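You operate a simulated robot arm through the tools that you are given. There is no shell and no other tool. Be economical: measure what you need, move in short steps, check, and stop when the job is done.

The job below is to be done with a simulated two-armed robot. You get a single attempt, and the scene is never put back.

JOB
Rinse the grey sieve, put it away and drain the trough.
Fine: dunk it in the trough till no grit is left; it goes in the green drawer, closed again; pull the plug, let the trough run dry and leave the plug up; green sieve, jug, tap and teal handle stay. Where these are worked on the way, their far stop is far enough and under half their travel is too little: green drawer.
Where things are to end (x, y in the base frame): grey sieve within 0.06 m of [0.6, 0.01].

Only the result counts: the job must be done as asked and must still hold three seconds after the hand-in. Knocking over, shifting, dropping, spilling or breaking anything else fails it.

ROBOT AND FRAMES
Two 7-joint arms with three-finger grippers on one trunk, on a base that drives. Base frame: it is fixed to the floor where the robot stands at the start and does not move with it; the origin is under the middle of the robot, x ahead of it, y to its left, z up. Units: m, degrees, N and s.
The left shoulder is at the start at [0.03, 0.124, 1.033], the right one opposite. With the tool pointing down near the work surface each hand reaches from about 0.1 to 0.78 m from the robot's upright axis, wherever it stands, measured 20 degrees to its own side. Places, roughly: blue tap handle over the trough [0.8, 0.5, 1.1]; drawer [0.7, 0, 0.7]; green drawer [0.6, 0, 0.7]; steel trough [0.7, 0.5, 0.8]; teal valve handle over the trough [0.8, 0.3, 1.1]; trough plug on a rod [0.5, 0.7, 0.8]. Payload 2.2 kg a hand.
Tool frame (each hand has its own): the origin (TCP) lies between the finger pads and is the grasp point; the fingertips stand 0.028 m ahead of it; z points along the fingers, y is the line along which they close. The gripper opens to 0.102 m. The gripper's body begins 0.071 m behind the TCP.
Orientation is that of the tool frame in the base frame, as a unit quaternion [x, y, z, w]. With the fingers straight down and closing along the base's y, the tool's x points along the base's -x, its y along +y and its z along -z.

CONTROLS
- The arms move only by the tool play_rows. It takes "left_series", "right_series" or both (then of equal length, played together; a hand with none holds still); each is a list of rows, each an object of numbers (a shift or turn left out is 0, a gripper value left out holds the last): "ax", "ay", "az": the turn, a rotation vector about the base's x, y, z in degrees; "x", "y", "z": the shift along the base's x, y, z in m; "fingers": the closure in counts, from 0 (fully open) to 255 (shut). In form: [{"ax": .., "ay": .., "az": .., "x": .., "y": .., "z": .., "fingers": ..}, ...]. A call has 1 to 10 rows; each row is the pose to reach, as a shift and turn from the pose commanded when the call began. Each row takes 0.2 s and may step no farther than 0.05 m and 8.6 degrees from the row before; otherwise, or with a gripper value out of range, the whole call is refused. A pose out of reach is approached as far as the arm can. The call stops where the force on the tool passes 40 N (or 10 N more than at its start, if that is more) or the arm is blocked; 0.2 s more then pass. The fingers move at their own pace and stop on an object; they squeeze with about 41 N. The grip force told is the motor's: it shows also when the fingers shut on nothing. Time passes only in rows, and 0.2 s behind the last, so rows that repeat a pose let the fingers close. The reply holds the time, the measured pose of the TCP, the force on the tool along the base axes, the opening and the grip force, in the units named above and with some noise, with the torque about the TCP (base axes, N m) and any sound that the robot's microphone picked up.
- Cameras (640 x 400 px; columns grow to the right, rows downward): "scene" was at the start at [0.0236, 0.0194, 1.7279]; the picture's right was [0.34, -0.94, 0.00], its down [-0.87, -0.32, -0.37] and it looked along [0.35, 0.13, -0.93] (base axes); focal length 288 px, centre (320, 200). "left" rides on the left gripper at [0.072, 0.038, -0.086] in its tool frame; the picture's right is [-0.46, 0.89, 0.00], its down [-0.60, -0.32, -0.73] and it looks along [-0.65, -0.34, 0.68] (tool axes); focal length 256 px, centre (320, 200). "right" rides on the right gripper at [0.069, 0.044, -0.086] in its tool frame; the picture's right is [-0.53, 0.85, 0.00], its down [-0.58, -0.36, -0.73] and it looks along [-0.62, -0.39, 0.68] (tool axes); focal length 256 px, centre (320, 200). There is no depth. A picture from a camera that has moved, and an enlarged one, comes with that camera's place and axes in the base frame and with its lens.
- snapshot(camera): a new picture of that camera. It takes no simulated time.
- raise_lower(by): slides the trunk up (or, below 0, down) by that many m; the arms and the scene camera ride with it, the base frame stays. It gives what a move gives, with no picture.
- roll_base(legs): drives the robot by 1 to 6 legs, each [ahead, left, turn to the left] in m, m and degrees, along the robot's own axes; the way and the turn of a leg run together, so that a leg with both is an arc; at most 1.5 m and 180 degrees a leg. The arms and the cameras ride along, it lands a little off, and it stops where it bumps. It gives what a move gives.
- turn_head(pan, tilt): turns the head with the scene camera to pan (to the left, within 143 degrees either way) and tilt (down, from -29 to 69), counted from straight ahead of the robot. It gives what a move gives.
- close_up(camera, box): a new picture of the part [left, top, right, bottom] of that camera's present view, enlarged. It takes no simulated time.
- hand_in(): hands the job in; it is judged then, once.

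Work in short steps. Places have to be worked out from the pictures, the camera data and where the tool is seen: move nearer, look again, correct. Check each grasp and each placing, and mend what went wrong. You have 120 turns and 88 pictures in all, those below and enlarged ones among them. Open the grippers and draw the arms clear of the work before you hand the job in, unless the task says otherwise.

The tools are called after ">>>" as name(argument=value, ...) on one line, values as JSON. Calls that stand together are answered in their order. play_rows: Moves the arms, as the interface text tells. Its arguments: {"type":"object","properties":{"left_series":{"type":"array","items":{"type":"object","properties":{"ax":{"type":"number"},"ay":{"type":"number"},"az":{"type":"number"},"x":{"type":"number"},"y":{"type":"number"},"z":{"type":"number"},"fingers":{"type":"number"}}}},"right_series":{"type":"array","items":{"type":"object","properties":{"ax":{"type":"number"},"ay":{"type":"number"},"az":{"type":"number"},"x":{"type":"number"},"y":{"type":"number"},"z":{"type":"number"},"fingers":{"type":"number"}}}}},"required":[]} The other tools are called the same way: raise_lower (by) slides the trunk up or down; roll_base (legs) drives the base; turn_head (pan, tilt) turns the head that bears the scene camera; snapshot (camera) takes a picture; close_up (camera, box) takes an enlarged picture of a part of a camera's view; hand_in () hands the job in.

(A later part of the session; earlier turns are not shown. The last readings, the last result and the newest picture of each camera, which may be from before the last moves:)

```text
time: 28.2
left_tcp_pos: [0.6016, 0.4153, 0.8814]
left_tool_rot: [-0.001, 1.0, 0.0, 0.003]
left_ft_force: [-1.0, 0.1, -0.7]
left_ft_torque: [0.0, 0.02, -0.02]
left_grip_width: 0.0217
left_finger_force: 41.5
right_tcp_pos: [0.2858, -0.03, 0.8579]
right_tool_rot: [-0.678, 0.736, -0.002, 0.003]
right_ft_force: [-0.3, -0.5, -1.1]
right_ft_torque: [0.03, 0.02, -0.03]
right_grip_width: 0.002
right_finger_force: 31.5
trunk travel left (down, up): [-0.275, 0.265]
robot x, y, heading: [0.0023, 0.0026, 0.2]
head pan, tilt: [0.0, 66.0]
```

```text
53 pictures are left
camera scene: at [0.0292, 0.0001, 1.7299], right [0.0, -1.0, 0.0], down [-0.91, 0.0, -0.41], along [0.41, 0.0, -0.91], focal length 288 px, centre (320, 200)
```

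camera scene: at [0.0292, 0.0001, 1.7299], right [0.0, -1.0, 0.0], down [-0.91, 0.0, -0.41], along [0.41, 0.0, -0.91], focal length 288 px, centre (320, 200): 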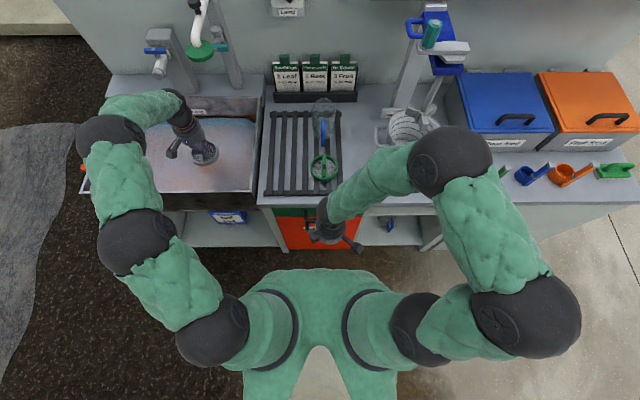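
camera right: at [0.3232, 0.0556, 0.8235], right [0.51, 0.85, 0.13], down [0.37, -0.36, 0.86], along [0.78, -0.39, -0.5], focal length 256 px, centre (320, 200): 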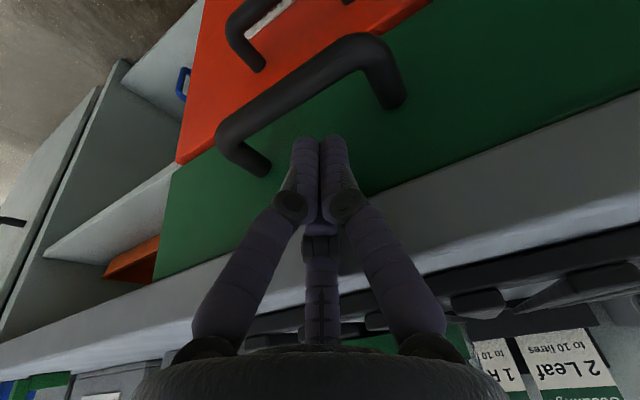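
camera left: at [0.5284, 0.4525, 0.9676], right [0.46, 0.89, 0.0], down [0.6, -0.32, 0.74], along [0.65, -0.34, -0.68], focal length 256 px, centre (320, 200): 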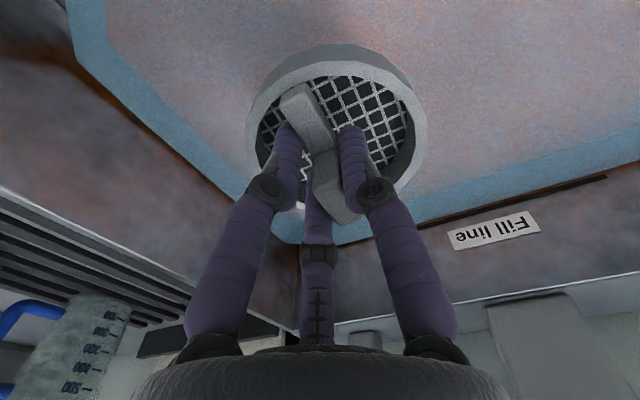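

Right hand turned 85°. I need room behind the wrist, so I lift and extend the sieve a bit over the trough and back the base off 0.1 m.

>>> play_rows(left_series=[{"z": 0.03, "x": 0.01}, {"z": 0.05, "x": 0.03, "y": -0.01}, {"z": 0.05, "x": 0.045, "y": -0.015}], right_series=[{"az": 2}, {"az": 4}, {"az": 5}])

>>> roll_base(legs=[[-0.1, 0, 0]])

>>> play_rows(right_series=[{"ay": -8}, {"ay": -16}, {"ay": -24}, {"ay": -32}, {"ay": -40}, {"ay": -48}, {"ay": -55}])

>>> snapshot(camera="scene")

>>> snapshot(camera="right")

```text
time: 29.0
left_tcp_pos: [0.6454, 0.3981, 0.9306]
left_tool_rot: [-0.001, 1.0, 0.0, 0.003]
left_ft_force: [0.7, -0.4, -1.2]
left_ft_torque: [-0.01, -0.01, 0.0]
left_grip_width: 0.0219
left_finger_force: 40.6
right_tcp_pos: [0.2851, -0.0274, 0.8585]
right_tool_rot: [0.708, -0.706, 0.001, -0.003]
right_ft_force: [0.2, -0.8, -0.3]
right_ft_torque: [-0.01, 0.0, 0.01]
right_grip_width: 0.002
right_finger_force: 31.7
trunk travel left (down, up): [-0.275, 0.265]
robot x, y, heading: [-0.005, -0.0014, -0.1]
head pan, tilt: [0.0, 66.0]
```

```text
time: 30.1
left_tcp_pos: [0.5441, 0.3984, 0.9309]
left_tool_rot: [-0.001, 1.0, 0.0, 0.004]
left_ft_force: [-0.1, 0.6, -0.6]
left_ft_torque: [0.0, -0.05, -0.03]
left_grip_width: 0.0216
left_finger_force: 41.8
right_tcp_pos: [0.1851, -0.0292, 0.858]
right_tool_rot: [0.708, -0.706, 0.001, -0.003]
right_ft_force: [0.1, 0.6, 0.1]
right_ft_torque: [0.01, -0.03, -0.01]
right_grip_width: 0.002
right_finger_force: 31.4
trunk travel left (down, up): [-0.275, 0.265]
robot x, y, heading: [-0.097, 0.0019, 0.3]
head pan, tilt: [0.0, 66.0]
```

```text
time: 31.9
left_tcp_pos: [0.5459, 0.3975, 0.9305]
left_tool_rot: [0.0, 1.0, 0.001, 0.005]
left_ft_force: [-0.5, 0.3, -0.1]
left_ft_torque: [-0.04, -0.02, 0.0]
left_grip_width: 0.0219
left_finger_force: 41.4
right_tcp_pos: [0.2399, 0.0144, 0.908]
right_tool_rot: [-0.576, 0.64, -0.326, 0.389]
right_ft_force: [0.4, -0.5, 0.1]
right_ft_torque: [0.03, 0.0, 0.03]
right_grip_width: 0.002
right_finger_force: 32.1
trunk travel left (down, up): [-0.275, 0.265]
robot x, y, heading: [-0.0987, 0.001, 0.1]
head pan, tilt: [0.0, 66.0]
stopped in row 7 (right hand): the arm was blocked; the commanded pose is now the measured one
```

```text
52 pictures are left
camera scene: at [-0.0703, -0.001, 1.73], right [0.0, -1.0, 0.0], down [-0.91, 0.0, -0.41], along [0.41, 0.0, -0.91], focal length 288 px, centre (320, 200)
```

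scene: 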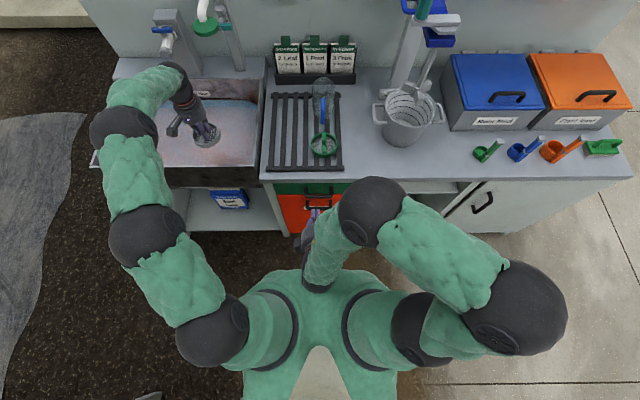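

```text
51 pictures are left
camera right: at [0.1415, -0.0527, 0.9041], right [-0.39, 0.63, -0.67], down [-0.44, 0.5, 0.74], along [0.8, 0.59, 0.08], focal length 256 px, centre (320, 200)
```

right: 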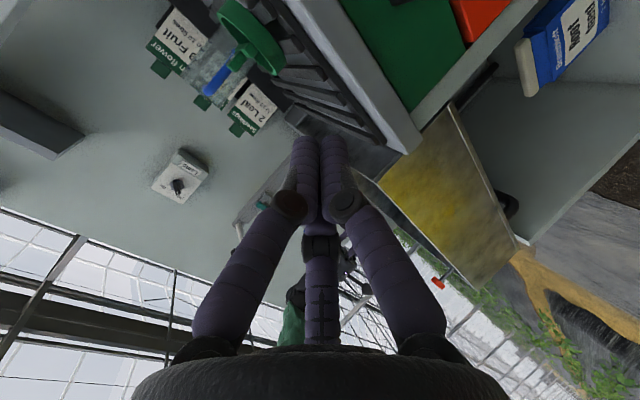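

The wrist met the torso, but the pointing direction is now ~30° below horizontal with closing nearly vertical — good enough. I move forward/down to a point in front of the green bar with the fingers opened to ~5 cm.

>>> play_rows(right_series=[{"x": 0.03, "z": -0.02, "fingers": 130}, {"x": 0.06, "z": -0.05}, {"x": 0.075, "z": -0.09, "y": -0.004}, {"x": 0.075, "z": -0.13, "y": -0.004}, {"x": 0.08, "z": -0.155, "y": -0.004}])

>>> snapshot(camera="right")

>>> close_up(camera="scene", box=[250, 150, 390, 260])

```text
time: 33.1
left_tcp_pos: [0.5461, 0.3989, 0.9303]
left_tool_rot: [-0.001, 1.0, 0.0, 0.003]
left_ft_force: [0.1, 0.1, -1.5]
left_ft_torque: [0.0, -0.01, 0.02]
left_grip_width: 0.0216
left_finger_force: 41.3
right_tcp_pos: [0.319, 0.007, 0.7547]
right_tool_rot: [-0.579, 0.639, -0.326, 0.388]
right_ft_force: [0.5, 0.4, -0.2]
right_ft_torque: [0.01, -0.06, -0.01]
right_grip_width: 0.0497
right_finger_force: 0.0
trunk travel left (down, up): [-0.275, 0.265]
robot x, y, heading: [-0.0979, -0.0009, -0.0]
head pan, tilt: [0.0, 66.0]
```

```text
50 pictures are left
camera right: at [0.2214, -0.06, 0.7498], right [-0.4, 0.63, -0.67], down [-0.44, 0.51, 0.74], along [0.8, 0.59, 0.08], focal length 256 px, centre (320, 200)
```

right: 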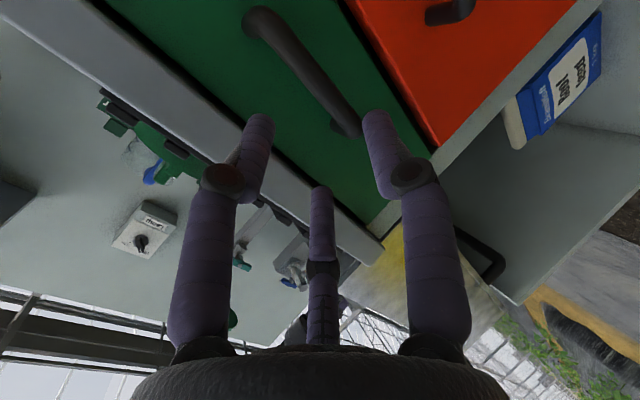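

```text
3.64 times, centred on (320, 205) of scene
camera zoom: at [-0.0692, -0.0001, 1.7299], right [0.0, -1.0, 0.0], down [-0.91, 0.0, -0.41], along [0.41, 0.0, -0.91], focal length 1048 px, centre (320, 182)
```

zoom: 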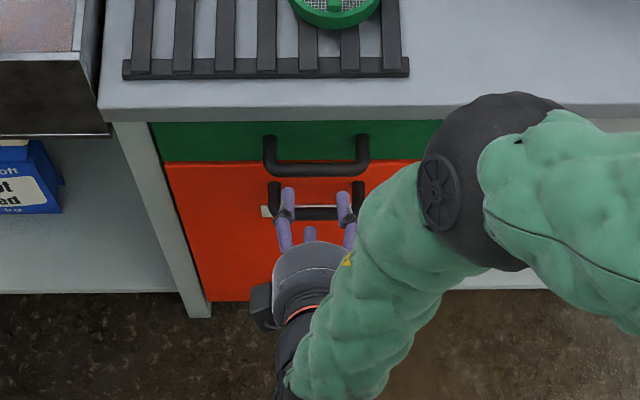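

The views show that the hand has one finger on its +y side and two spread on the −y side, which explains the earlier contacts. Bar now estimated at [0.407, 0.004, 0.708]; I approach along the finger direction so the fingers straddle the bar.

>>> play_rows(right_series=[{"x": 0.02, "y": -0.001, "z": -0.012}, {"x": 0.04, "y": -0.003, "z": -0.023}, {"x": 0.055, "y": -0.004, "z": -0.031}, {"x": 0.068, "y": -0.004, "z": -0.038}])

>>> snapshot(camera="right")

>>> close_up(camera="scene", box=[270, 165, 370, 245])

```text
time: 34.1
left_tcp_pos: [0.5474, 0.3999, 0.9293]
left_tool_rot: [-0.001, 1.0, 0.0, 0.003]
left_ft_force: [0.3, -0.7, -0.3]
left_ft_torque: [0.04, 0.04, -0.02]
left_grip_width: 0.0218
left_finger_force: 40.7
right_tcp_pos: [0.3883, 0.0028, 0.7154]
right_tool_rot: [-0.579, 0.639, -0.326, 0.388]
right_ft_force: [0.4, 1.0, 5.9]
right_ft_torque: [-0.1, -0.17, 0.09]
right_grip_width: 0.0525
right_finger_force: 1.2
trunk travel left (down, up): [-0.275, 0.265]
robot x, y, heading: [-0.1013, 0.0011, -0.0]
head pan, tilt: [0.0, 66.0]
```

```text
48 pictures are left
camera right: at [0.2888, -0.0627, 0.7105], right [-0.4, 0.63, -0.67], down [-0.44, 0.51, 0.74], along [0.8, 0.59, 0.08], focal length 256 px, centre (320, 200)
```

right: 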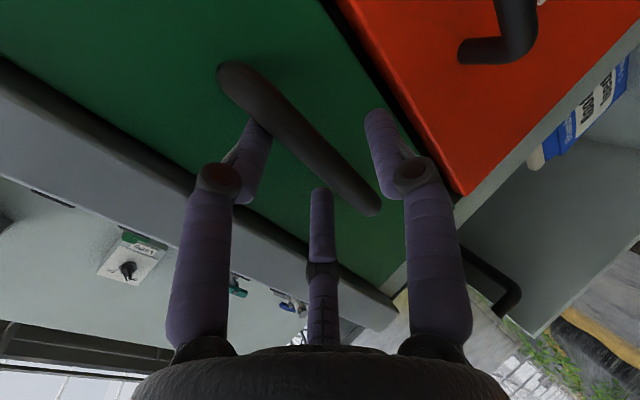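

```text
5.00 times, centred on (320, 205) of scene
camera zoom: at [-0.0694, 0.0004, 1.73], right [0.0, -1.0, 0.0], down [-0.91, 0.0, -0.41], along [0.41, 0.0, -0.91], focal length 1441 px, centre (320, 175)
```

zoom: 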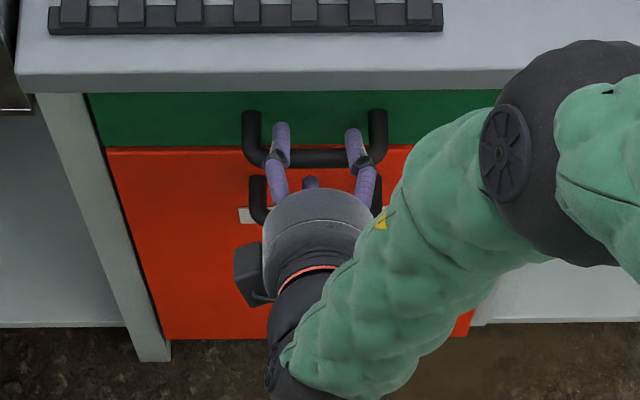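

The upper two fingers lie over the bar and the lower one beneath. I close the grip.

>>> play_rows(right_series=[{"x": 0.004, "z": 0.002, "fingers": 255}, {"x": 0.004, "z": 0.002}, {"x": 0.004, "z": 0.002}, {"x": 0.004, "z": 0.002}])

>>> close_up(camera="scene", box=[270, 165, 370, 245])

```text
time: 35.1
left_tcp_pos: [0.5451, 0.3986, 0.9323]
left_tool_rot: [0.0, 1.0, 0.002, 0.005]
left_ft_force: [0.2, -0.3, -0.2]
left_ft_torque: [0.0, 0.04, 0.02]
left_grip_width: 0.0217
left_finger_force: 41.1
right_tcp_pos: [0.3907, 0.0014, 0.7184]
right_tool_rot: [-0.578, 0.639, -0.327, 0.388]
right_ft_force: [-0.4, -20.5, 15.4]
right_ft_torque: [-1.66, -0.19, -0.1]
right_grip_width: 0.0277
right_finger_force: 45.3
trunk travel left (down, up): [-0.275, 0.265]
robot x, y, heading: [-0.1002, -0.0026, -0.1]
head pan, tilt: [0.0, 66.0]
```

```text
5.00 times, centred on (320, 205) of scene
camera zoom: at [-0.0711, -0.002, 1.73], right [0.0, -1.0, 0.0], down [-0.91, 0.0, -0.41], along [0.41, 0.0, -0.91], focal length 1441 px, centre (320, 175)
```

zoom: 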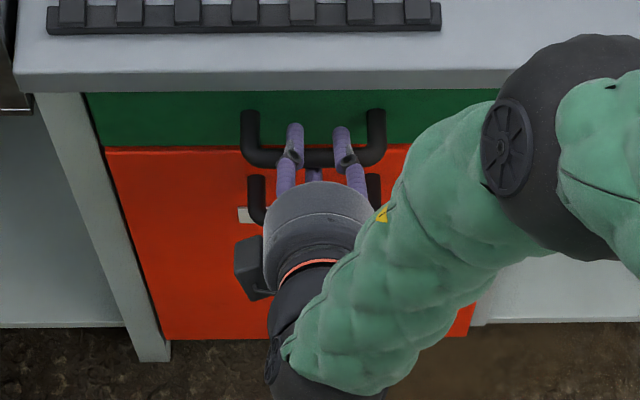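

The bar is gripped. I pull straight back.

>>> play_rows(right_series=[{"x": -0.01}, {"x": -0.025}, {"x": -0.04}, {"x": -0.055}, {"x": -0.07}, {"x": -0.085}])

>>> close_up(camera="scene", box=[250, 145, 390, 260])

```text
time: 35.9
left_tcp_pos: [0.5465, 0.3986, 0.9313]
left_tool_rot: [0.0, 1.0, 0.001, 0.005]
left_ft_force: [-0.3, 0.8, -1.4]
left_ft_torque: [-0.02, -0.02, 0.03]
left_grip_width: 0.0217
left_finger_force: 40.6
right_tcp_pos: [0.3571, 0.0015, 0.717]
right_tool_rot: [-0.577, 0.64, -0.329, 0.387]
right_ft_force: [-0.4, -7.4, 6.3]
right_ft_torque: [-1.36, -0.1, 0.42]
right_grip_width: 0.0273
right_finger_force: 44.8
trunk travel left (down, up): [-0.275, 0.265]
robot x, y, heading: [-0.0979, -0.0016, -0.0]
head pan, tilt: [0.0, 66.0]
stopped in row 3 (right hand): the force on the tool passed its limit at 41 N (the readings are from after the stop); the commanded pose is now the measured one
```

```text
3.48 times, centred on (320, 202) of scene
camera zoom: at [-0.0697, -0.0005, 1.7298], right [0.0, -1.0, 0.0], down [-0.91, 0.0, -0.41], along [0.41, 0.0, -0.91], focal length 1003 px, centre (320, 191)
```

zoom: 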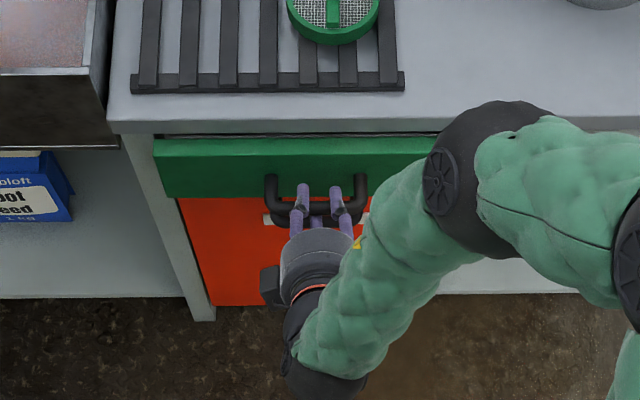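

The green drawer is coming out; only the pull force peaked. I go on more slowly.

>>> play_rows(right_series=[{"x": -0.005}, {"x": -0.012}, {"x": -0.02}, {"x": -0.028}, {"x": -0.036}, {"x": -0.044}, {"x": -0.052}, {"x": -0.06}, {"x": -0.068}, {"x": -0.076}])

```text
time: 38.1
left_tcp_pos: [0.5462, 0.3991, 0.9291]
left_tool_rot: [-0.001, 1.0, -0.001, 0.004]
left_ft_force: [-0.3, 0.8, 0.3]
left_ft_torque: [0.02, -0.04, 0.01]
left_grip_width: 0.0214
left_finger_force: 40.8
right_tcp_pos: [0.2905, 0.0007, 0.7175]
right_tool_rot: [-0.574, 0.643, -0.329, 0.387]
right_ft_force: [-0.2, -3.0, -20.9]
right_ft_torque: [-1.08, 0.11, 0.42]
right_grip_width: 0.0277
right_finger_force: 44.9
trunk travel left (down, up): [-0.275, 0.265]
robot x, y, heading: [-0.102, 0.0007, -0.2]
head pan, tilt: [0.0, 66.0]
stopped in row 10 (right hand): the force on the tool passed its limit at 46 N (the readings are from after the stop); the commanded pose is now the measured one
```

Stopped after ~10 cm of total travel; I look at what limits.

>>> snapshot(camera="scene")

>>> close_up(camera="scene", box=[240, 145, 400, 275])

```text
44 pictures are left
camera scene: at [-0.0697, -0.0004, 1.7297], right [0.0, -1.0, 0.0], down [-0.91, 0.0, -0.41], along [0.41, 0.0, -0.91], focal length 288 px, centre (320, 200)
```

scene: 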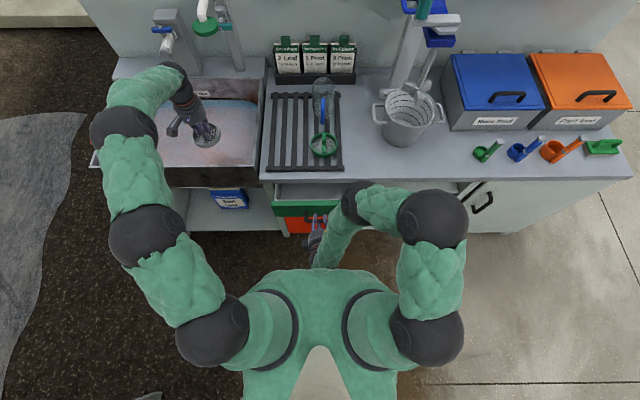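

```text
3.08 times, centred on (320, 210) of scene
camera zoom: at [-0.0697, -0.0004, 1.7297], right [0.0, -1.0, 0.0], down [-0.91, 0.0, -0.41], along [0.41, 0.0, -0.91], focal length 887 px, centre (320, 169)
```

zoom: 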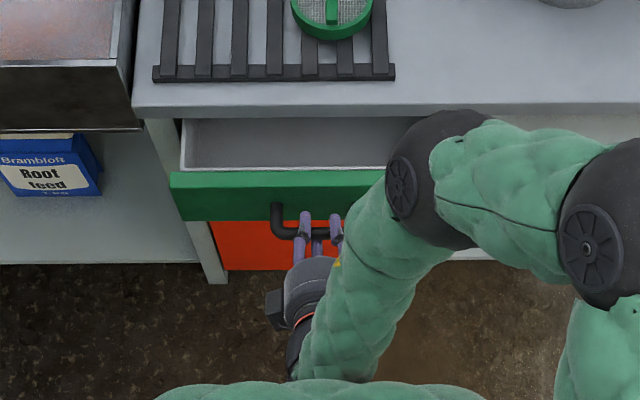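

The drawer is out 10 cm; the wrist is near the torso. I move the sieve over the draining rack (so the base can back away without dripping on the floor), then pull on with the base.

>>> play_rows(left_series=[{"x": 0.01, "y": -0.03, "z": 0.01}, {"x": 0.02, "y": -0.06, "z": 0.02}, {"x": 0.03, "y": -0.1, "z": 0.03}, {"x": 0.04, "y": -0.14, "z": 0.03}, {"x": 0.06, "y": -0.18, "z": 0.03}, {"x": 0.075, "y": -0.21, "z": 0.03}, {"x": 0.08, "y": -0.23, "z": 0.03}])

>>> roll_base(legs=[[-0.08, 0, 0]])

>>> snapshot(camera="scene")

```text
time: 39.8
left_tcp_pos: [0.6281, 0.1678, 0.9594]
left_tool_rot: [-0.001, 1.0, 0.002, 0.004]
left_ft_force: [-0.4, 0.9, -0.8]
left_ft_torque: [-0.01, 0.0, -0.01]
left_grip_width: 0.0216
left_finger_force: 41.3
right_tcp_pos: [0.2922, 0.0004, 0.7187]
right_tool_rot: [-0.573, 0.642, -0.328, 0.389]
right_ft_force: [0.8, -13.7, -33.4]
right_ft_torque: [-0.87, 0.31, 1.01]
right_grip_width: 0.0278
right_finger_force: 45.3
trunk travel left (down, up): [-0.275, 0.265]
robot x, y, heading: [-0.0983, -0.0023, 0.1]
head pan, tilt: [0.0, 66.0]
```

```text
time: 40.7
left_tcp_pos: [0.5758, 0.1677, 0.962]
left_tool_rot: [-0.001, 1.0, 0.002, 0.004]
left_ft_force: [-0.2, 0.8, -1.1]
left_ft_torque: [-0.01, 0.01, -0.02]
left_grip_width: 0.0218
left_finger_force: 40.7
right_tcp_pos: [0.2395, -0.0004, 0.7174]
right_tool_rot: [-0.574, 0.643, -0.328, 0.387]
right_ft_force: [-0.7, -1.2, -8.3]
right_ft_torque: [-0.98, 0.46, 0.7]
right_grip_width: 0.0277
right_finger_force: 45.2
trunk travel left (down, up): [-0.275, 0.265]
robot x, y, heading: [-0.1518, 0.0046, -0.0]
head pan, tilt: [0.0, 66.0]
stopped in leg 1: the force on the tool passed its limit at 48 N (the readings are from after the stop); the commanded pose is now the measured one
```

```text
42 pictures are left
camera scene: at [-0.1211, -0.0006, 1.7299], right [0.0, -1.0, 0.0], down [-0.91, 0.0, -0.41], along [0.41, 0.0, -0.91], focal length 288 px, centre (320, 200)
```

scene: 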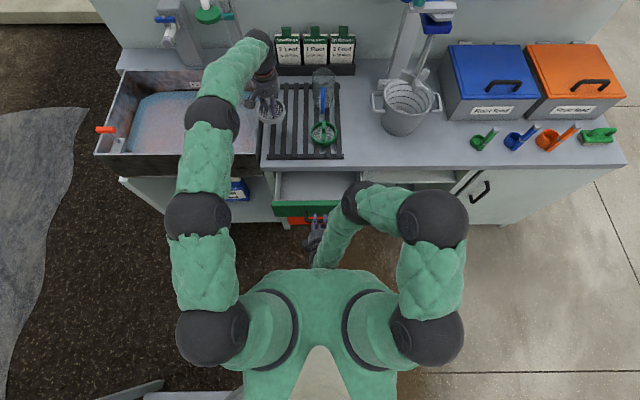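

Opened about 15 cm. I try a bit more to see whether it is at its stop.

>>> roll_base(legs=[[-0.04, 0, 0]])

>>> close_up(camera="scene", box=[240, 135, 400, 265])

```text
time: 41.6
left_tcp_pos: [0.5343, 0.1672, 0.961]
left_tool_rot: [-0.001, 1.0, 0.001, 0.005]
left_ft_force: [-0.2, 0.9, 0.2]
left_ft_torque: [0.01, -0.02, 0.02]
left_grip_width: 0.0217
left_finger_force: 41.1
right_tcp_pos: [0.2001, 0.0006, 0.7168]
right_tool_rot: [-0.573, 0.643, -0.328, 0.387]
right_ft_force: [-0.2, -3.2, -21.5]
right_ft_torque: [-1.17, 0.23, 0.65]
right_grip_width: 0.0279
right_finger_force: 45.6
trunk travel left (down, up): [-0.275, 0.265]
robot x, y, heading: [-0.1885, 0.0018, 0.0]
head pan, tilt: [0.0, 66.0]
```

```text
3.08 times, centred on (320, 200) of scene
camera zoom: at [-0.1612, -0.0008, 1.7298], right [0.0, -1.0, 0.0], down [-0.91, 0.0, -0.41], along [0.41, 0.0, -0.91], focal length 887 px, centre (320, 200)
```

zoom: 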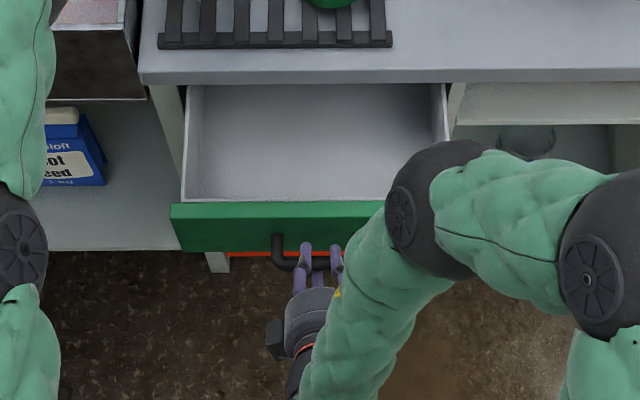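

Still sliding freely (19 cm). A little further.

>>> roll_base(legs=[[-0.05, 0, 0]])

>>> close_up(camera="scene", box=[240, 125, 400, 255])

```text
time: 42.5
left_tcp_pos: [0.4837, 0.167, 0.9617]
left_tool_rot: [0.0, 1.0, 0.001, 0.004]
left_ft_force: [-0.2, 0.3, -0.3]
left_ft_torque: [0.01, 0.02, 0.02]
left_grip_width: 0.0215
left_finger_force: 41.0
right_tcp_pos: [0.1487, -0.0003, 0.7178]
right_tool_rot: [-0.573, 0.645, -0.327, 0.386]
right_ft_force: [-0.3, -6.5, -5.1]
right_ft_torque: [-1.37, 0.06, 0.64]
right_grip_width: 0.0276
right_finger_force: 44.7
trunk travel left (down, up): [-0.275, 0.265]
robot x, y, heading: [-0.2389, -0.0026, 0.1]
head pan, tilt: [0.0, 66.0]
```

```text
3.08 times, centred on (320, 190) of scene
camera zoom: at [-0.213, -0.001, 1.7299], right [0.0, -1.0, 0.0], down [-0.91, 0.0, -0.41], along [0.41, 0.0, -0.91], focal length 887 px, centre (320, 231)
```

zoom: 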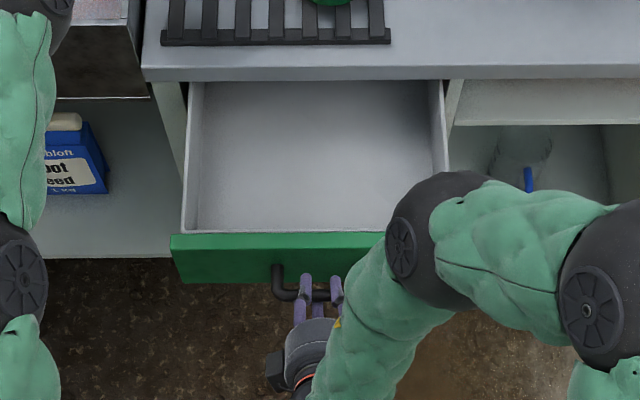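

Open ~24 cm; front is now at x≈0.20, so the target spot in the drawer lies at about [0.355, 0.01] now. I keep the right grip and bring the sieve over it.

>>> play_rows(left_series=[{"x": -0.02, "y": -0.03}, {"x": -0.045, "y": -0.06}, {"x": -0.07, "y": -0.09}, {"x": -0.095, "y": -0.12}, {"x": -0.12, "y": -0.15}, {"x": -0.129, "y": -0.157}])

>>> snapshot(camera="left")

>>> close_up(camera="scene", box=[220, 125, 420, 285])

```text
time: 44.0
left_tcp_pos: [0.3552, 0.0109, 0.9605]
left_tool_rot: [-0.001, 1.0, 0.001, 0.004]
left_ft_force: [0.1, -0.7, -1.5]
left_ft_torque: [0.03, 0.0, -0.01]
left_grip_width: 0.0217
left_finger_force: 40.8
right_tcp_pos: [0.1496, -0.0018, 0.7189]
right_tool_rot: [-0.574, 0.644, -0.328, 0.385]
right_ft_force: [-0.8, -4.8, 9.6]
right_ft_torque: [-1.37, -0.08, 0.8]
right_grip_width: 0.0277
right_finger_force: 44.7
trunk travel left (down, up): [-0.275, 0.265]
robot x, y, heading: [-0.2429, 0.0003, -0.1]
head pan, tilt: [0.0, 66.0]
```

```text
39 pictures are left
camera left: at [0.2811, 0.0475, 1.0471], right [0.46, 0.89, 0.0], down [0.6, -0.32, 0.74], along [0.65, -0.34, -0.68], focal length 256 px, centre (320, 200)
```

left: 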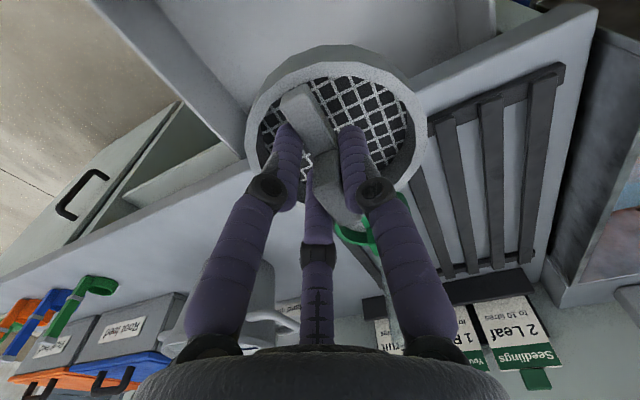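

```text
2.50 times, centred on (320, 205) of scene
camera zoom: at [-0.2116, -0.0009, 1.73], right [0.0, -1.0, 0.0], down [-0.91, 0.0, -0.41], along [0.41, 0.0, -0.91], focal length 721 px, centre (320, 188)
```

zoom: 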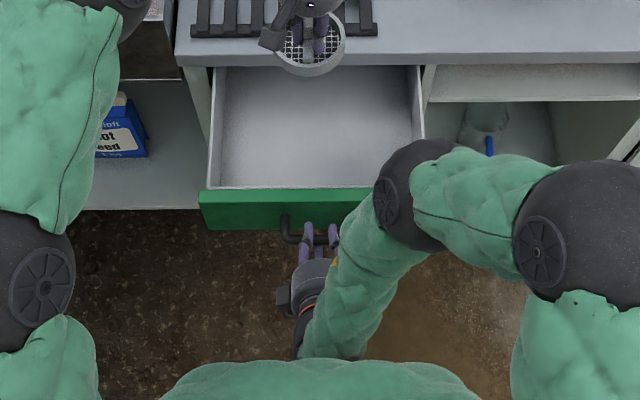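

Clear of the counter edge with some margin; I shift 8 mm toward the robot and lower toward the drawer floor.

>>> play_rows(left_series=[{"x": -0.008, "z": -0.03}, {"x": -0.008, "z": -0.07}, {"x": -0.008, "z": -0.11}, {"x": -0.008, "z": -0.14}, {"x": -0.008, "z": -0.17}, {"x": -0.008, "z": -0.19}, {"x": -0.008, "z": -0.205}])

>>> close_up(camera="scene", box=[240, 125, 400, 245])

>>> snapshot(camera="left")

```text
time: 45.5
left_tcp_pos: [0.3484, 0.0103, 0.7549]
left_tool_rot: [-0.001, 1.0, 0.0, 0.004]
left_ft_force: [0.7, -0.6, -0.7]
left_ft_torque: [0.0, 0.06, 0.01]
left_grip_width: 0.0216
left_finger_force: 41.3
right_tcp_pos: [0.1488, -0.0008, 0.7174]
right_tool_rot: [-0.573, 0.644, -0.328, 0.386]
right_ft_force: [0.4, -3.9, 11.9]
right_ft_torque: [-1.47, -0.18, 0.7]
right_grip_width: 0.028
right_finger_force: 45.5
trunk travel left (down, up): [-0.275, 0.265]
robot x, y, heading: [-0.2409, -0.0032, 0.0]
head pan, tilt: [0.0, 66.0]
```

```text
3.33 times, centred on (320, 185) of scene
camera zoom: at [-0.2116, -0.0009, 1.73], right [0.0, -1.0, 0.0], down [-0.91, 0.0, -0.41], along [0.41, 0.0, -0.91], focal length 961 px, centre (320, 250)
```

zoom: 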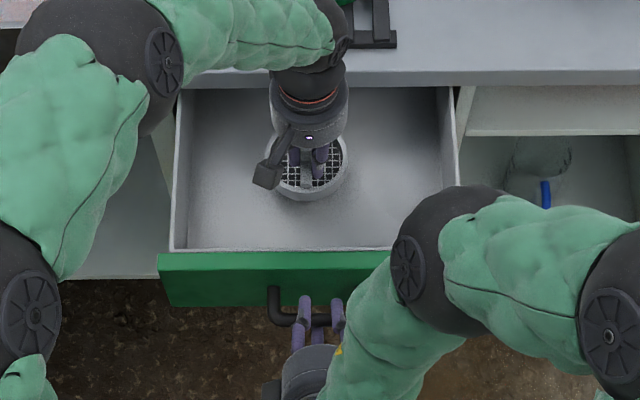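

```text
36 pictures are left
camera left: at [0.2741, 0.0483, 0.8413], right [0.46, 0.89, 0.0], down [0.6, -0.32, 0.74], along [0.65, -0.34, -0.68], focal length 256 px, centre (320, 200)
```

left: 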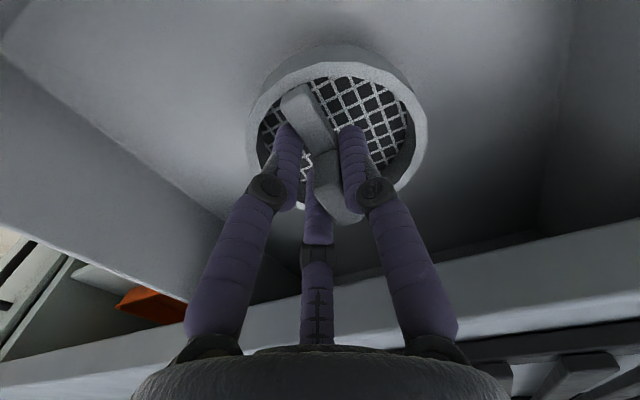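

Well inside the drawer. I feel downward in small steps for the floor.

>>> play_rows(left_series=[{"z": -0.006}, {"z": -0.012}, {"z": -0.018}, {"z": -0.024}, {"z": -0.03}])

```text
time: 46.8
left_tcp_pos: [0.3473, 0.0096, 0.7256]
left_tool_rot: [0.0, 1.0, 0.001, 0.004]
left_ft_force: [0.7, 0.0, -0.5]
left_ft_torque: [0.01, 0.01, 0.0]
left_grip_width: 0.0214
left_finger_force: 41.1
right_tcp_pos: [0.1494, -0.0002, 0.7175]
right_tool_rot: [-0.573, 0.645, -0.328, 0.386]
right_ft_force: [0.3, -4.9, 13.1]
right_ft_torque: [-1.47, -0.18, 0.72]
right_grip_width: 0.028
right_finger_force: 44.8
trunk travel left (down, up): [-0.275, 0.265]
robot x, y, heading: [-0.2413, 0.0028, -0.1]
head pan, tilt: [0.0, 66.0]
```

No contact yet; continue down.

>>> play_rows(left_series=[{"z": -0.004}, {"z": -0.008}, {"z": -0.012}, {"z": -0.016}, {"z": -0.02}, {"z": -0.024}])

```text
time: 47.8
left_tcp_pos: [0.3523, 0.0093, 0.7145]
left_tool_rot: [-0.002, 1.0, 0.002, 0.008]
left_ft_force: [-2.6, 1.5, 11.6]
left_ft_torque: [0.06, 0.56, -0.05]
left_grip_width: 0.0215
left_finger_force: 41.4
right_tcp_pos: [0.1507, -0.0005, 0.7173]
right_tool_rot: [-0.573, 0.644, -0.329, 0.386]
right_ft_force: [2.6, -4.1, 4.8]
right_ft_torque: [-1.08, 0.03, 1.22]
right_grip_width: 0.0276
right_finger_force: 44.7
trunk travel left (down, up): [-0.275, 0.265]
robot x, y, heading: [-0.24, 0.0001, 0.1]
head pan, tilt: [0.0, 66.0]
stopped in row 5 (left hand): the force on the tool passed its limit at 49 N (the readings are from after the stop); the commanded pose is now the measured one
```

Contact with the drawer floor. I release to the same opening as before and lift a bit.

>>> play_rows(left_series=[{"z": 0.002, "fingers": 150}, {"z": 0.002}, {"z": 0.002}, {"z": 0.015}, {"z": 0.035}, {"z": 0.06}])

>>> snapshot(camera="left")

```text
time: 49.2
left_tcp_pos: [0.3512, 0.0105, 0.7727]
left_tool_rot: [-0.001, 1.0, 0.001, 0.006]
left_ft_force: [-0.8, -0.2, -0.9]
left_ft_torque: [-0.02, -0.02, -0.02]
left_grip_width: 0.0421
left_finger_force: 0.2
right_tcp_pos: [0.1491, -0.001, 0.7167]
right_tool_rot: [-0.573, 0.645, -0.328, 0.385]
right_ft_force: [-1.5, -4.4, 23.4]
right_ft_torque: [-1.69, -0.19, 0.55]
right_grip_width: 0.028
right_finger_force: 45.2
trunk travel left (down, up): [-0.275, 0.265]
robot x, y, heading: [-0.2354, -0.0001, -0.2]
head pan, tilt: [0.0, 66.0]
```

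```text
35 pictures are left
camera left: at [0.2772, 0.0473, 0.86], right [0.46, 0.89, 0.01], down [0.6, -0.32, 0.74], along [0.66, -0.34, -0.67], focal length 256 px, centre (320, 200)
```

left: 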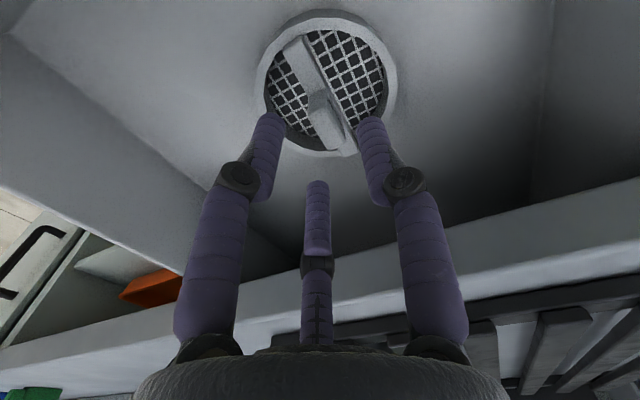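

The sieve stands in the drawer at about [0.345, 0.015] (→ ≈0.587 when closed). I raise the left arm clear to the side.

>>> play_rows(left_series=[{"z": 0.05}, {"z": 0.1}, {"z": 0.15}, {"z": 0.2}, {"z": 0.24, "y": 0.03, "x": -0.01}, {"z": 0.27, "y": 0.065, "x": -0.025}, {"z": 0.3, "y": 0.1, "x": -0.04}, {"z": 0.32, "y": 0.14, "x": -0.06}, {"z": 0.32, "y": 0.185, "x": -0.08}, {"z": 0.32, "y": 0.225, "x": -0.1}])

>>> roll_base(legs=[[0.1, 0, 0]])

>>> close_up(camera="scene", box=[220, 125, 420, 265])

```text
refused: row 5 steps farther than a row can; nothing moved
```

```text
time: 50.2
left_tcp_pos: [0.3962, 0.0064, 0.7761]
left_tool_rot: [0.0, 1.0, 0.002, -0.002]
left_ft_force: [-17.3, 4.4, 19.9]
left_ft_torque: [-0.25, -1.04, -0.32]
left_grip_width: 0.0305
left_finger_force: 0.0
right_tcp_pos: [0.2002, -0.0017, 0.7173]
right_tool_rot: [-0.574, 0.644, -0.328, 0.385]
right_ft_force: [0.7, -4.3, 2.9]
right_ft_torque: [-0.96, 0.0, 0.96]
right_grip_width: 0.0278
right_finger_force: 44.4
trunk travel left (down, up): [-0.275, 0.265]
robot x, y, heading: [-0.1881, 0.0004, 0.0]
head pan, tilt: [0.0, 66.0]
stopped in leg 1: the force on the tool passed its limit at 121 N (the readings are from after the stop); the commanded pose is now the measured one
```

```text
2.86 times, centred on (320, 195) of scene
camera zoom: at [-0.1637, -0.0004, 1.73], right [0.0, -1.0, 0.0], down [-0.91, 0.0, -0.41], along [0.41, 0.0, -0.91], focal length 824 px, centre (320, 214)
```

zoom: 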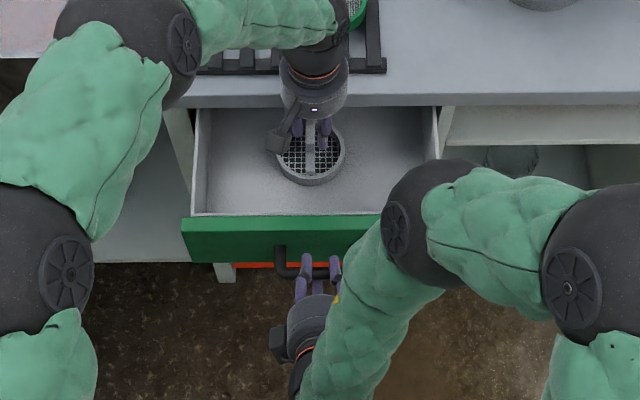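

My mistake: the lift was refused and the left hand touched the counter edge. Nothing seems displaced; I back off a little and then lift straight up.

>>> roll_base(legs=[[-0.04, 0, 0]])

```text
time: 51.1
left_tcp_pos: [0.3557, 0.0062, 0.7748]
left_tool_rot: [0.0, 1.0, 0.0, 0.0]
left_ft_force: [-0.1, 0.0, 0.6]
left_ft_torque: [-0.02, -0.01, -0.02]
left_grip_width: 0.0421
left_finger_force: 0.2
right_tcp_pos: [0.161, -0.0003, 0.7178]
right_tool_rot: [-0.572, 0.645, -0.329, 0.386]
right_ft_force: [-1.4, -2.3, 20.2]
right_ft_torque: [-1.5, -0.44, 0.59]
right_grip_width: 0.0277
right_finger_force: 45.0
trunk travel left (down, up): [-0.275, 0.265]
robot x, y, heading: [-0.228, -0.0012, -0.2]
head pan, tilt: [0.0, 66.0]
```

Free again. I lift the left hand straight up, then aside.

>>> play_rows(left_series=[{"z": 0.04}, {"z": 0.08}, {"z": 0.12}, {"z": 0.16}, {"z": 0.2}, {"z": 0.23, "y": 0.025}, {"z": 0.26, "y": 0.055, "x": -0.01}, {"z": 0.28, "y": 0.09, "x": -0.025}, {"z": 0.29, "y": 0.13, "x": -0.04}, {"z": 0.3, "y": 0.17, "x": -0.06}])

>>> close_up(camera="scene", box=[220, 105, 420, 265])

```text
time: 53.3
left_tcp_pos: [0.3007, 0.1765, 1.0716]
left_tool_rot: [0.0, 1.0, 0.001, -0.001]
left_ft_force: [0.2, 0.4, 0.1]
left_ft_torque: [0.01, -0.02, -0.03]
left_grip_width: 0.0422
left_finger_force: 0.1
right_tcp_pos: [0.1604, 0.0001, 0.7165]
right_tool_rot: [-0.573, 0.645, -0.329, 0.385]
right_ft_force: [-1.8, 5.0, 23.1]
right_ft_torque: [-2.04, -0.24, -0.16]
right_grip_width: 0.0278
right_finger_force: 45.3
trunk travel left (down, up): [-0.275, 0.265]
robot x, y, heading: [-0.2279, 0.0001, -0.2]
head pan, tilt: [0.0, 66.0]
```

```text
2.50 times, centred on (320, 185) of scene
camera zoom: at [-0.2019, 0.0002, 1.73], right [0.0, -1.0, 0.0], down [-0.91, 0.0, -0.41], along [0.41, 0.0, -0.91], focal length 721 px, centre (320, 238)
```

zoom: 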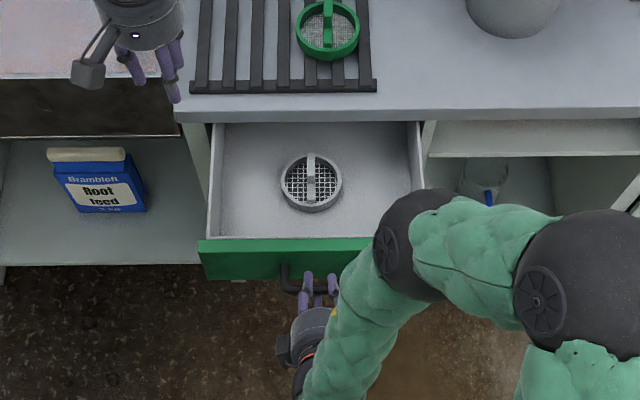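

All intact, the sieve is upright in the drawer. I push the drawer closed by driving forward with the right grip held.

>>> roll_base(legs=[[0.1, 0, 0]])

```text
time: 54.5
left_tcp_pos: [0.4022, 0.1763, 1.0699]
left_tool_rot: [0.0, 1.0, 0.001, -0.002]
left_ft_force: [0.6, 0.5, -0.5]
left_ft_torque: [0.0, 0.04, 0.04]
left_grip_width: 0.0421
left_finger_force: 0.0
right_tcp_pos: [0.2625, -0.0003, 0.7173]
right_tool_rot: [-0.574, 0.644, -0.328, 0.385]
right_ft_force: [-1.1, 15.1, 27.7]
right_ft_torque: [-1.48, -0.14, 0.97]
right_grip_width: 0.0277
right_finger_force: 45.1
trunk travel left (down, up): [-0.275, 0.265]
robot x, y, heading: [-0.128, -0.002, -0.5]
head pan, tilt: [0.0, 66.0]
```

Sliding well; I continue.

>>> roll_base(legs=[[0.1, 0, 0]])

>>> close_up(camera="scene", box=[220, 125, 420, 265])

```text
time: 55.6
left_tcp_pos: [0.5008, 0.1778, 1.0714]
left_tool_rot: [0.0, 1.0, 0.001, -0.003]
left_ft_force: [0.7, -0.1, 0.1]
left_ft_torque: [0.01, 0.03, 0.01]
left_grip_width: 0.0418
left_finger_force: 0.0
right_tcp_pos: [0.3626, 0.0007, 0.7164]
right_tool_rot: [-0.575, 0.642, -0.328, 0.386]
right_ft_force: [0.0, 19.6, 4.5]
right_ft_torque: [-1.11, 0.18, 1.24]
right_grip_width: 0.0274
right_finger_force: 44.9
trunk travel left (down, up): [-0.275, 0.265]
robot x, y, heading: [-0.0314, -0.0013, 0.1]
head pan, tilt: [0.0, 66.0]
```

```text
2.86 times, centred on (320, 195) of scene
camera zoom: at [0.0009, 0.0011, 1.73], right [0.0, -1.0, 0.0], down [-0.91, 0.0, -0.41], along [0.41, 0.0, -0.91], focal length 824 px, centre (320, 214)
```

zoom: 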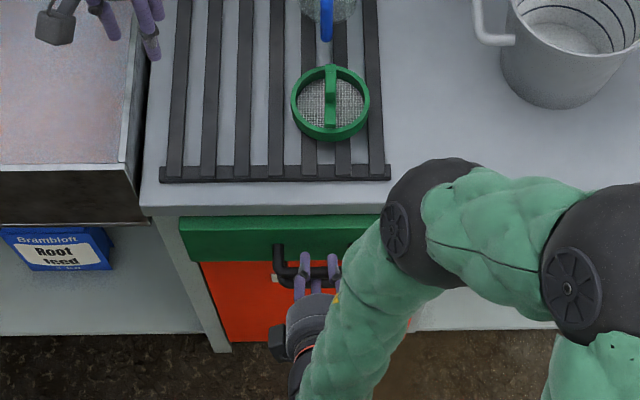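

About 3 cm left; I finish the push with the arm, feeling for the stop.

>>> play_rows(right_series=[{"x": 0.006}, {"x": 0.012}, {"x": 0.018}, {"x": 0.024}, {"x": 0.03}, {"x": 0.035}])

>>> close_up(camera="scene", box=[250, 145, 390, 255])

```text
time: 57.0
left_tcp_pos: [0.4982, 0.176, 1.0724]
left_tool_rot: [0.001, 1.0, 0.001, -0.001]
left_ft_force: [-0.2, -0.3, 0.3]
left_ft_torque: [-0.02, 0.0, 0.01]
left_grip_width: 0.0423
left_finger_force: 0.1
right_tcp_pos: [0.3919, 0.0021, 0.7175]
right_tool_rot: [-0.576, 0.642, -0.326, 0.386]
right_ft_force: [-28.3, 8.4, 17.9]
right_ft_torque: [-1.3, 0.16, 0.36]
right_grip_width: 0.0277
right_finger_force: 45.6
trunk travel left (down, up): [-0.275, 0.265]
robot x, y, heading: [-0.0296, -0.0025, -0.3]
head pan, tilt: [0.0, 66.0]
```

```text
3.64 times, centred on (320, 200) of scene
camera zoom: at [-0.0052, 0.0002, 1.7303], right [0.0, -1.0, 0.0], down [-0.91, 0.0, -0.41], along [0.41, 0.0, -0.91], focal length 1048 px, centre (320, 200)
```

zoom: 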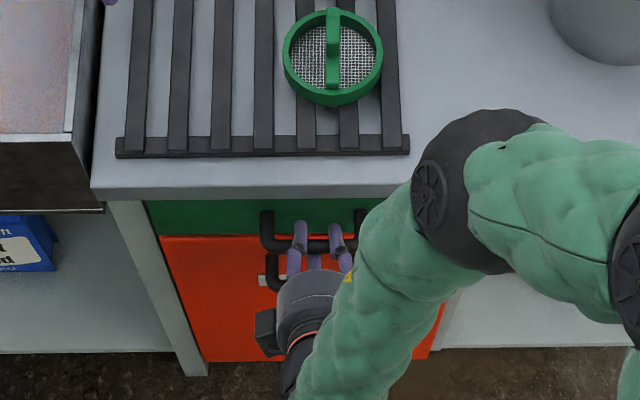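

Closed (back at the starting x with a firm stop). I open the right hand and retreat along the finger axis, checking the drawer stays.

>>> play_rows(right_series=[{"x": -0.006, "fingers": 120}, {"x": -0.006}, {"x": -0.006}, {"x": -0.02, "z": 0.009}, {"x": -0.04, "z": 0.02}, {"x": -0.06, "z": 0.031}])

>>> close_up(camera="scene", box=[250, 145, 390, 255])

```text
time: 58.6
left_tcp_pos: [0.5007, 0.1751, 1.0707]
left_tool_rot: [0.0, 1.0, 0.002, -0.002]
left_ft_force: [0.1, -0.1, -0.1]
left_ft_torque: [-0.02, 0.0, 0.04]
left_grip_width: 0.0418
left_finger_force: 0.0
right_tcp_pos: [0.3819, 0.0073, 0.7662]
right_tool_rot: [-0.541, 0.643, -0.347, 0.417]
right_ft_force: [-0.1, 1.0, 0.1]
right_ft_torque: [-0.01, -0.02, -0.02]
right_grip_width: 0.054
right_finger_force: 0.1
trunk travel left (down, up): [-0.275, 0.265]
robot x, y, heading: [-0.0295, -0.0013, -0.0]
head pan, tilt: [0.0, 66.0]
stopped in row 6 (right hand): the arm was blocked; the commanded pose is now the measured one
```

```text
3.64 times, centred on (320, 200) of scene
camera zoom: at [-0.0003, -0.001, 1.7299], right [0.0, -1.0, 0.0], down [-0.91, 0.0, -0.41], along [0.41, 0.0, -0.91], focal length 1048 px, centre (320, 200)
```

zoom: 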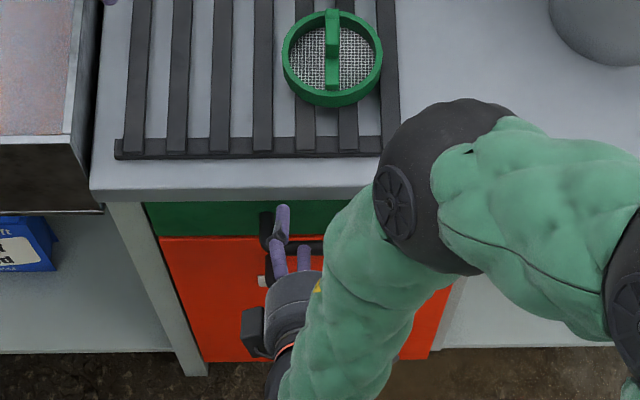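

Drawer stays shut, hand is free but the wrist meets the torso. I back the base away.

>>> roll_base(legs=[[-0.15, 0, 0]])

>>> snapshot(camera="scene")

```text
time: 60.0
left_tcp_pos: [0.3487, 0.1758, 1.0721]
left_tool_rot: [0.0, 1.0, 0.002, -0.002]
left_ft_force: [-0.9, -0.6, 0.1]
left_ft_torque: [0.06, -0.05, -0.01]
left_grip_width: 0.0421
left_finger_force: 0.1
right_tcp_pos: [0.2301, 0.0097, 0.7678]
right_tool_rot: [-0.541, 0.643, -0.346, 0.418]
right_ft_force: [0.3, -0.2, 0.1]
right_ft_torque: [0.0, 0.02, 0.02]
right_grip_width: 0.0539
right_finger_force: 0.1
trunk travel left (down, up): [-0.275, 0.265]
robot x, y, heading: [-0.1826, 0.0015, -0.3]
head pan, tilt: [0.0, 66.0]
```

```text
29 pictures are left
camera scene: at [-0.1533, -0.0003, 1.73], right [0.0, -1.0, 0.0], down [-0.91, 0.0, -0.41], along [0.41, 0.0, -0.91], focal length 288 px, centre (320, 200)
```

scene: 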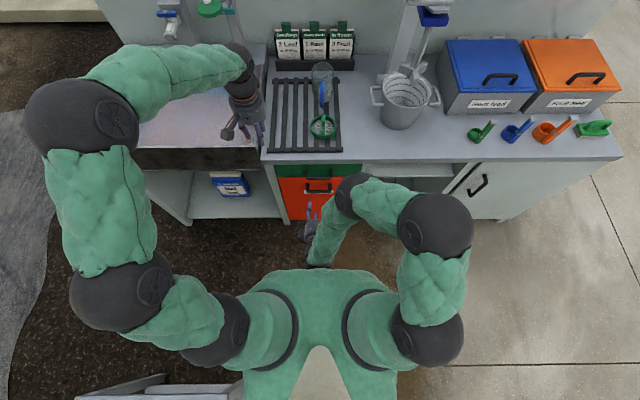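

Drawer closed, rest in place. Next the plug at the trough's left front; I look left to see both it and the floor space for driving.

>>> turn_head(pan=55, tilt=50)

>>> snapshot(camera="scene")

```text
time: 61.2
left_tcp_pos: [0.3508, 0.178, 1.0707]
left_tool_rot: [-0.001, 1.0, 0.002, -0.001]
left_ft_force: [0.3, -0.3, 0.3]
left_ft_torque: [-0.01, 0.01, -0.02]
left_grip_width: 0.0417
left_finger_force: 0.1
right_tcp_pos: [0.2312, 0.0089, 0.7667]
right_tool_rot: [-0.542, 0.643, -0.346, 0.417]
right_ft_force: [-0.3, 0.2, -0.7]
right_ft_torque: [0.02, -0.01, -0.01]
right_grip_width: 0.0538
right_finger_force: 0.0
trunk travel left (down, up): [-0.275, 0.265]
robot x, y, heading: [-0.181, 0.0009, -0.4]
head pan, tilt: [55.0, 50.0]
```

```text
28 pictures are left
camera scene: at [-0.1661, 0.0628, 1.7491], right [0.82, -0.58, 0.0], down [-0.44, -0.63, -0.64], along [0.37, 0.53, -0.77], focal length 288 px, centre (320, 200)
```

scene: 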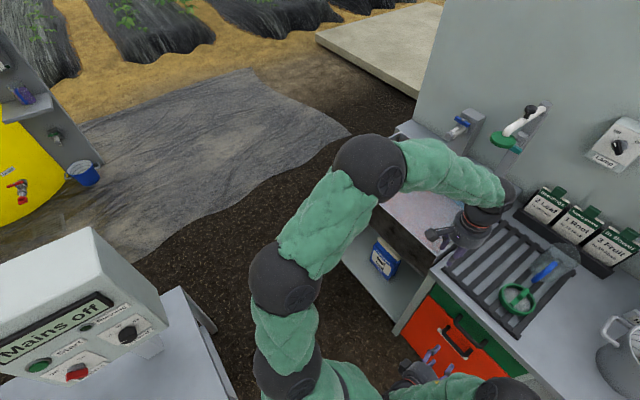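

A table stands to the left rear (edge x≈−0.31), so I'll drive forward before going left. First I raise the right hand clear of the drawer handle/counter and draw the left hand back a little.

>>> play_rows(right_series=[{"x": 0.02, "z": 0.03}, {"x": 0.03, "z": 0.07}, {"x": 0.03, "z": 0.11, "y": -0.02}, {"x": 0.03, "z": 0.15, "y": -0.04}, {"x": 0.03, "z": 0.19, "y": -0.06}, {"x": 0.03, "z": 0.23, "y": -0.08}, {"x": 0.03, "z": 0.27, "y": -0.1}, {"x": 0.03, "z": 0.3, "y": -0.12}], left_series=[{"x": -0.01, "y": 0.02, "z": 0.01}, {"x": -0.02, "y": 0.04, "z": 0.02}, {"x": -0.03, "y": 0.06, "z": 0.03}, {"x": -0.04, "y": 0.08, "z": 0.04}, {"x": -0.05, "y": 0.1, "z": 0.05}, {"x": -0.06, "y": 0.12, "z": 0.06}, {"x": -0.07, "y": 0.14, "z": 0.07}, {"x": -0.08, "y": 0.16, "z": 0.08}])

>>> close_up(camera="scene", box=[240, 100, 640, 400])

```text
time: 63.0
left_tcp_pos: [0.271, 0.3371, 1.1513]
left_tool_rot: [-0.002, 1.0, 0.001, -0.001]
left_ft_force: [-0.1, -0.1, -0.3]
left_ft_torque: [0.0, 0.02, -0.01]
left_grip_width: 0.0422
left_finger_force: 0.0
right_tcp_pos: [0.2632, -0.1083, 1.0661]
right_tool_rot: [-0.541, 0.643, -0.347, 0.417]
right_ft_force: [0.4, -0.5, -0.6]
right_ft_torque: [0.01, -0.03, 0.02]
right_grip_width: 0.054
right_finger_force: 0.1
trunk travel left (down, up): [-0.275, 0.265]
robot x, y, heading: [-0.1798, 0.0008, -0.2]
head pan, tilt: [55.0, 50.0]
```

```text
1.33 times, centred on (440, 250) of scene
camera zoom: at [-0.1674, 0.0626, 1.7491], right [0.82, -0.58, 0.0], down [-0.44, -0.63, -0.64], along [0.37, 0.53, -0.77], focal length 384 px, centre (160, 133)
```

zoom: 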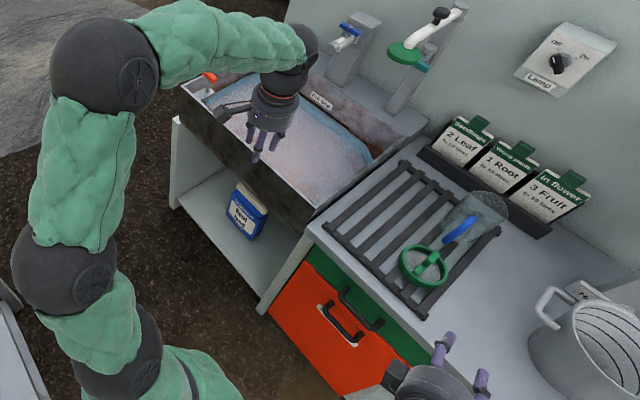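

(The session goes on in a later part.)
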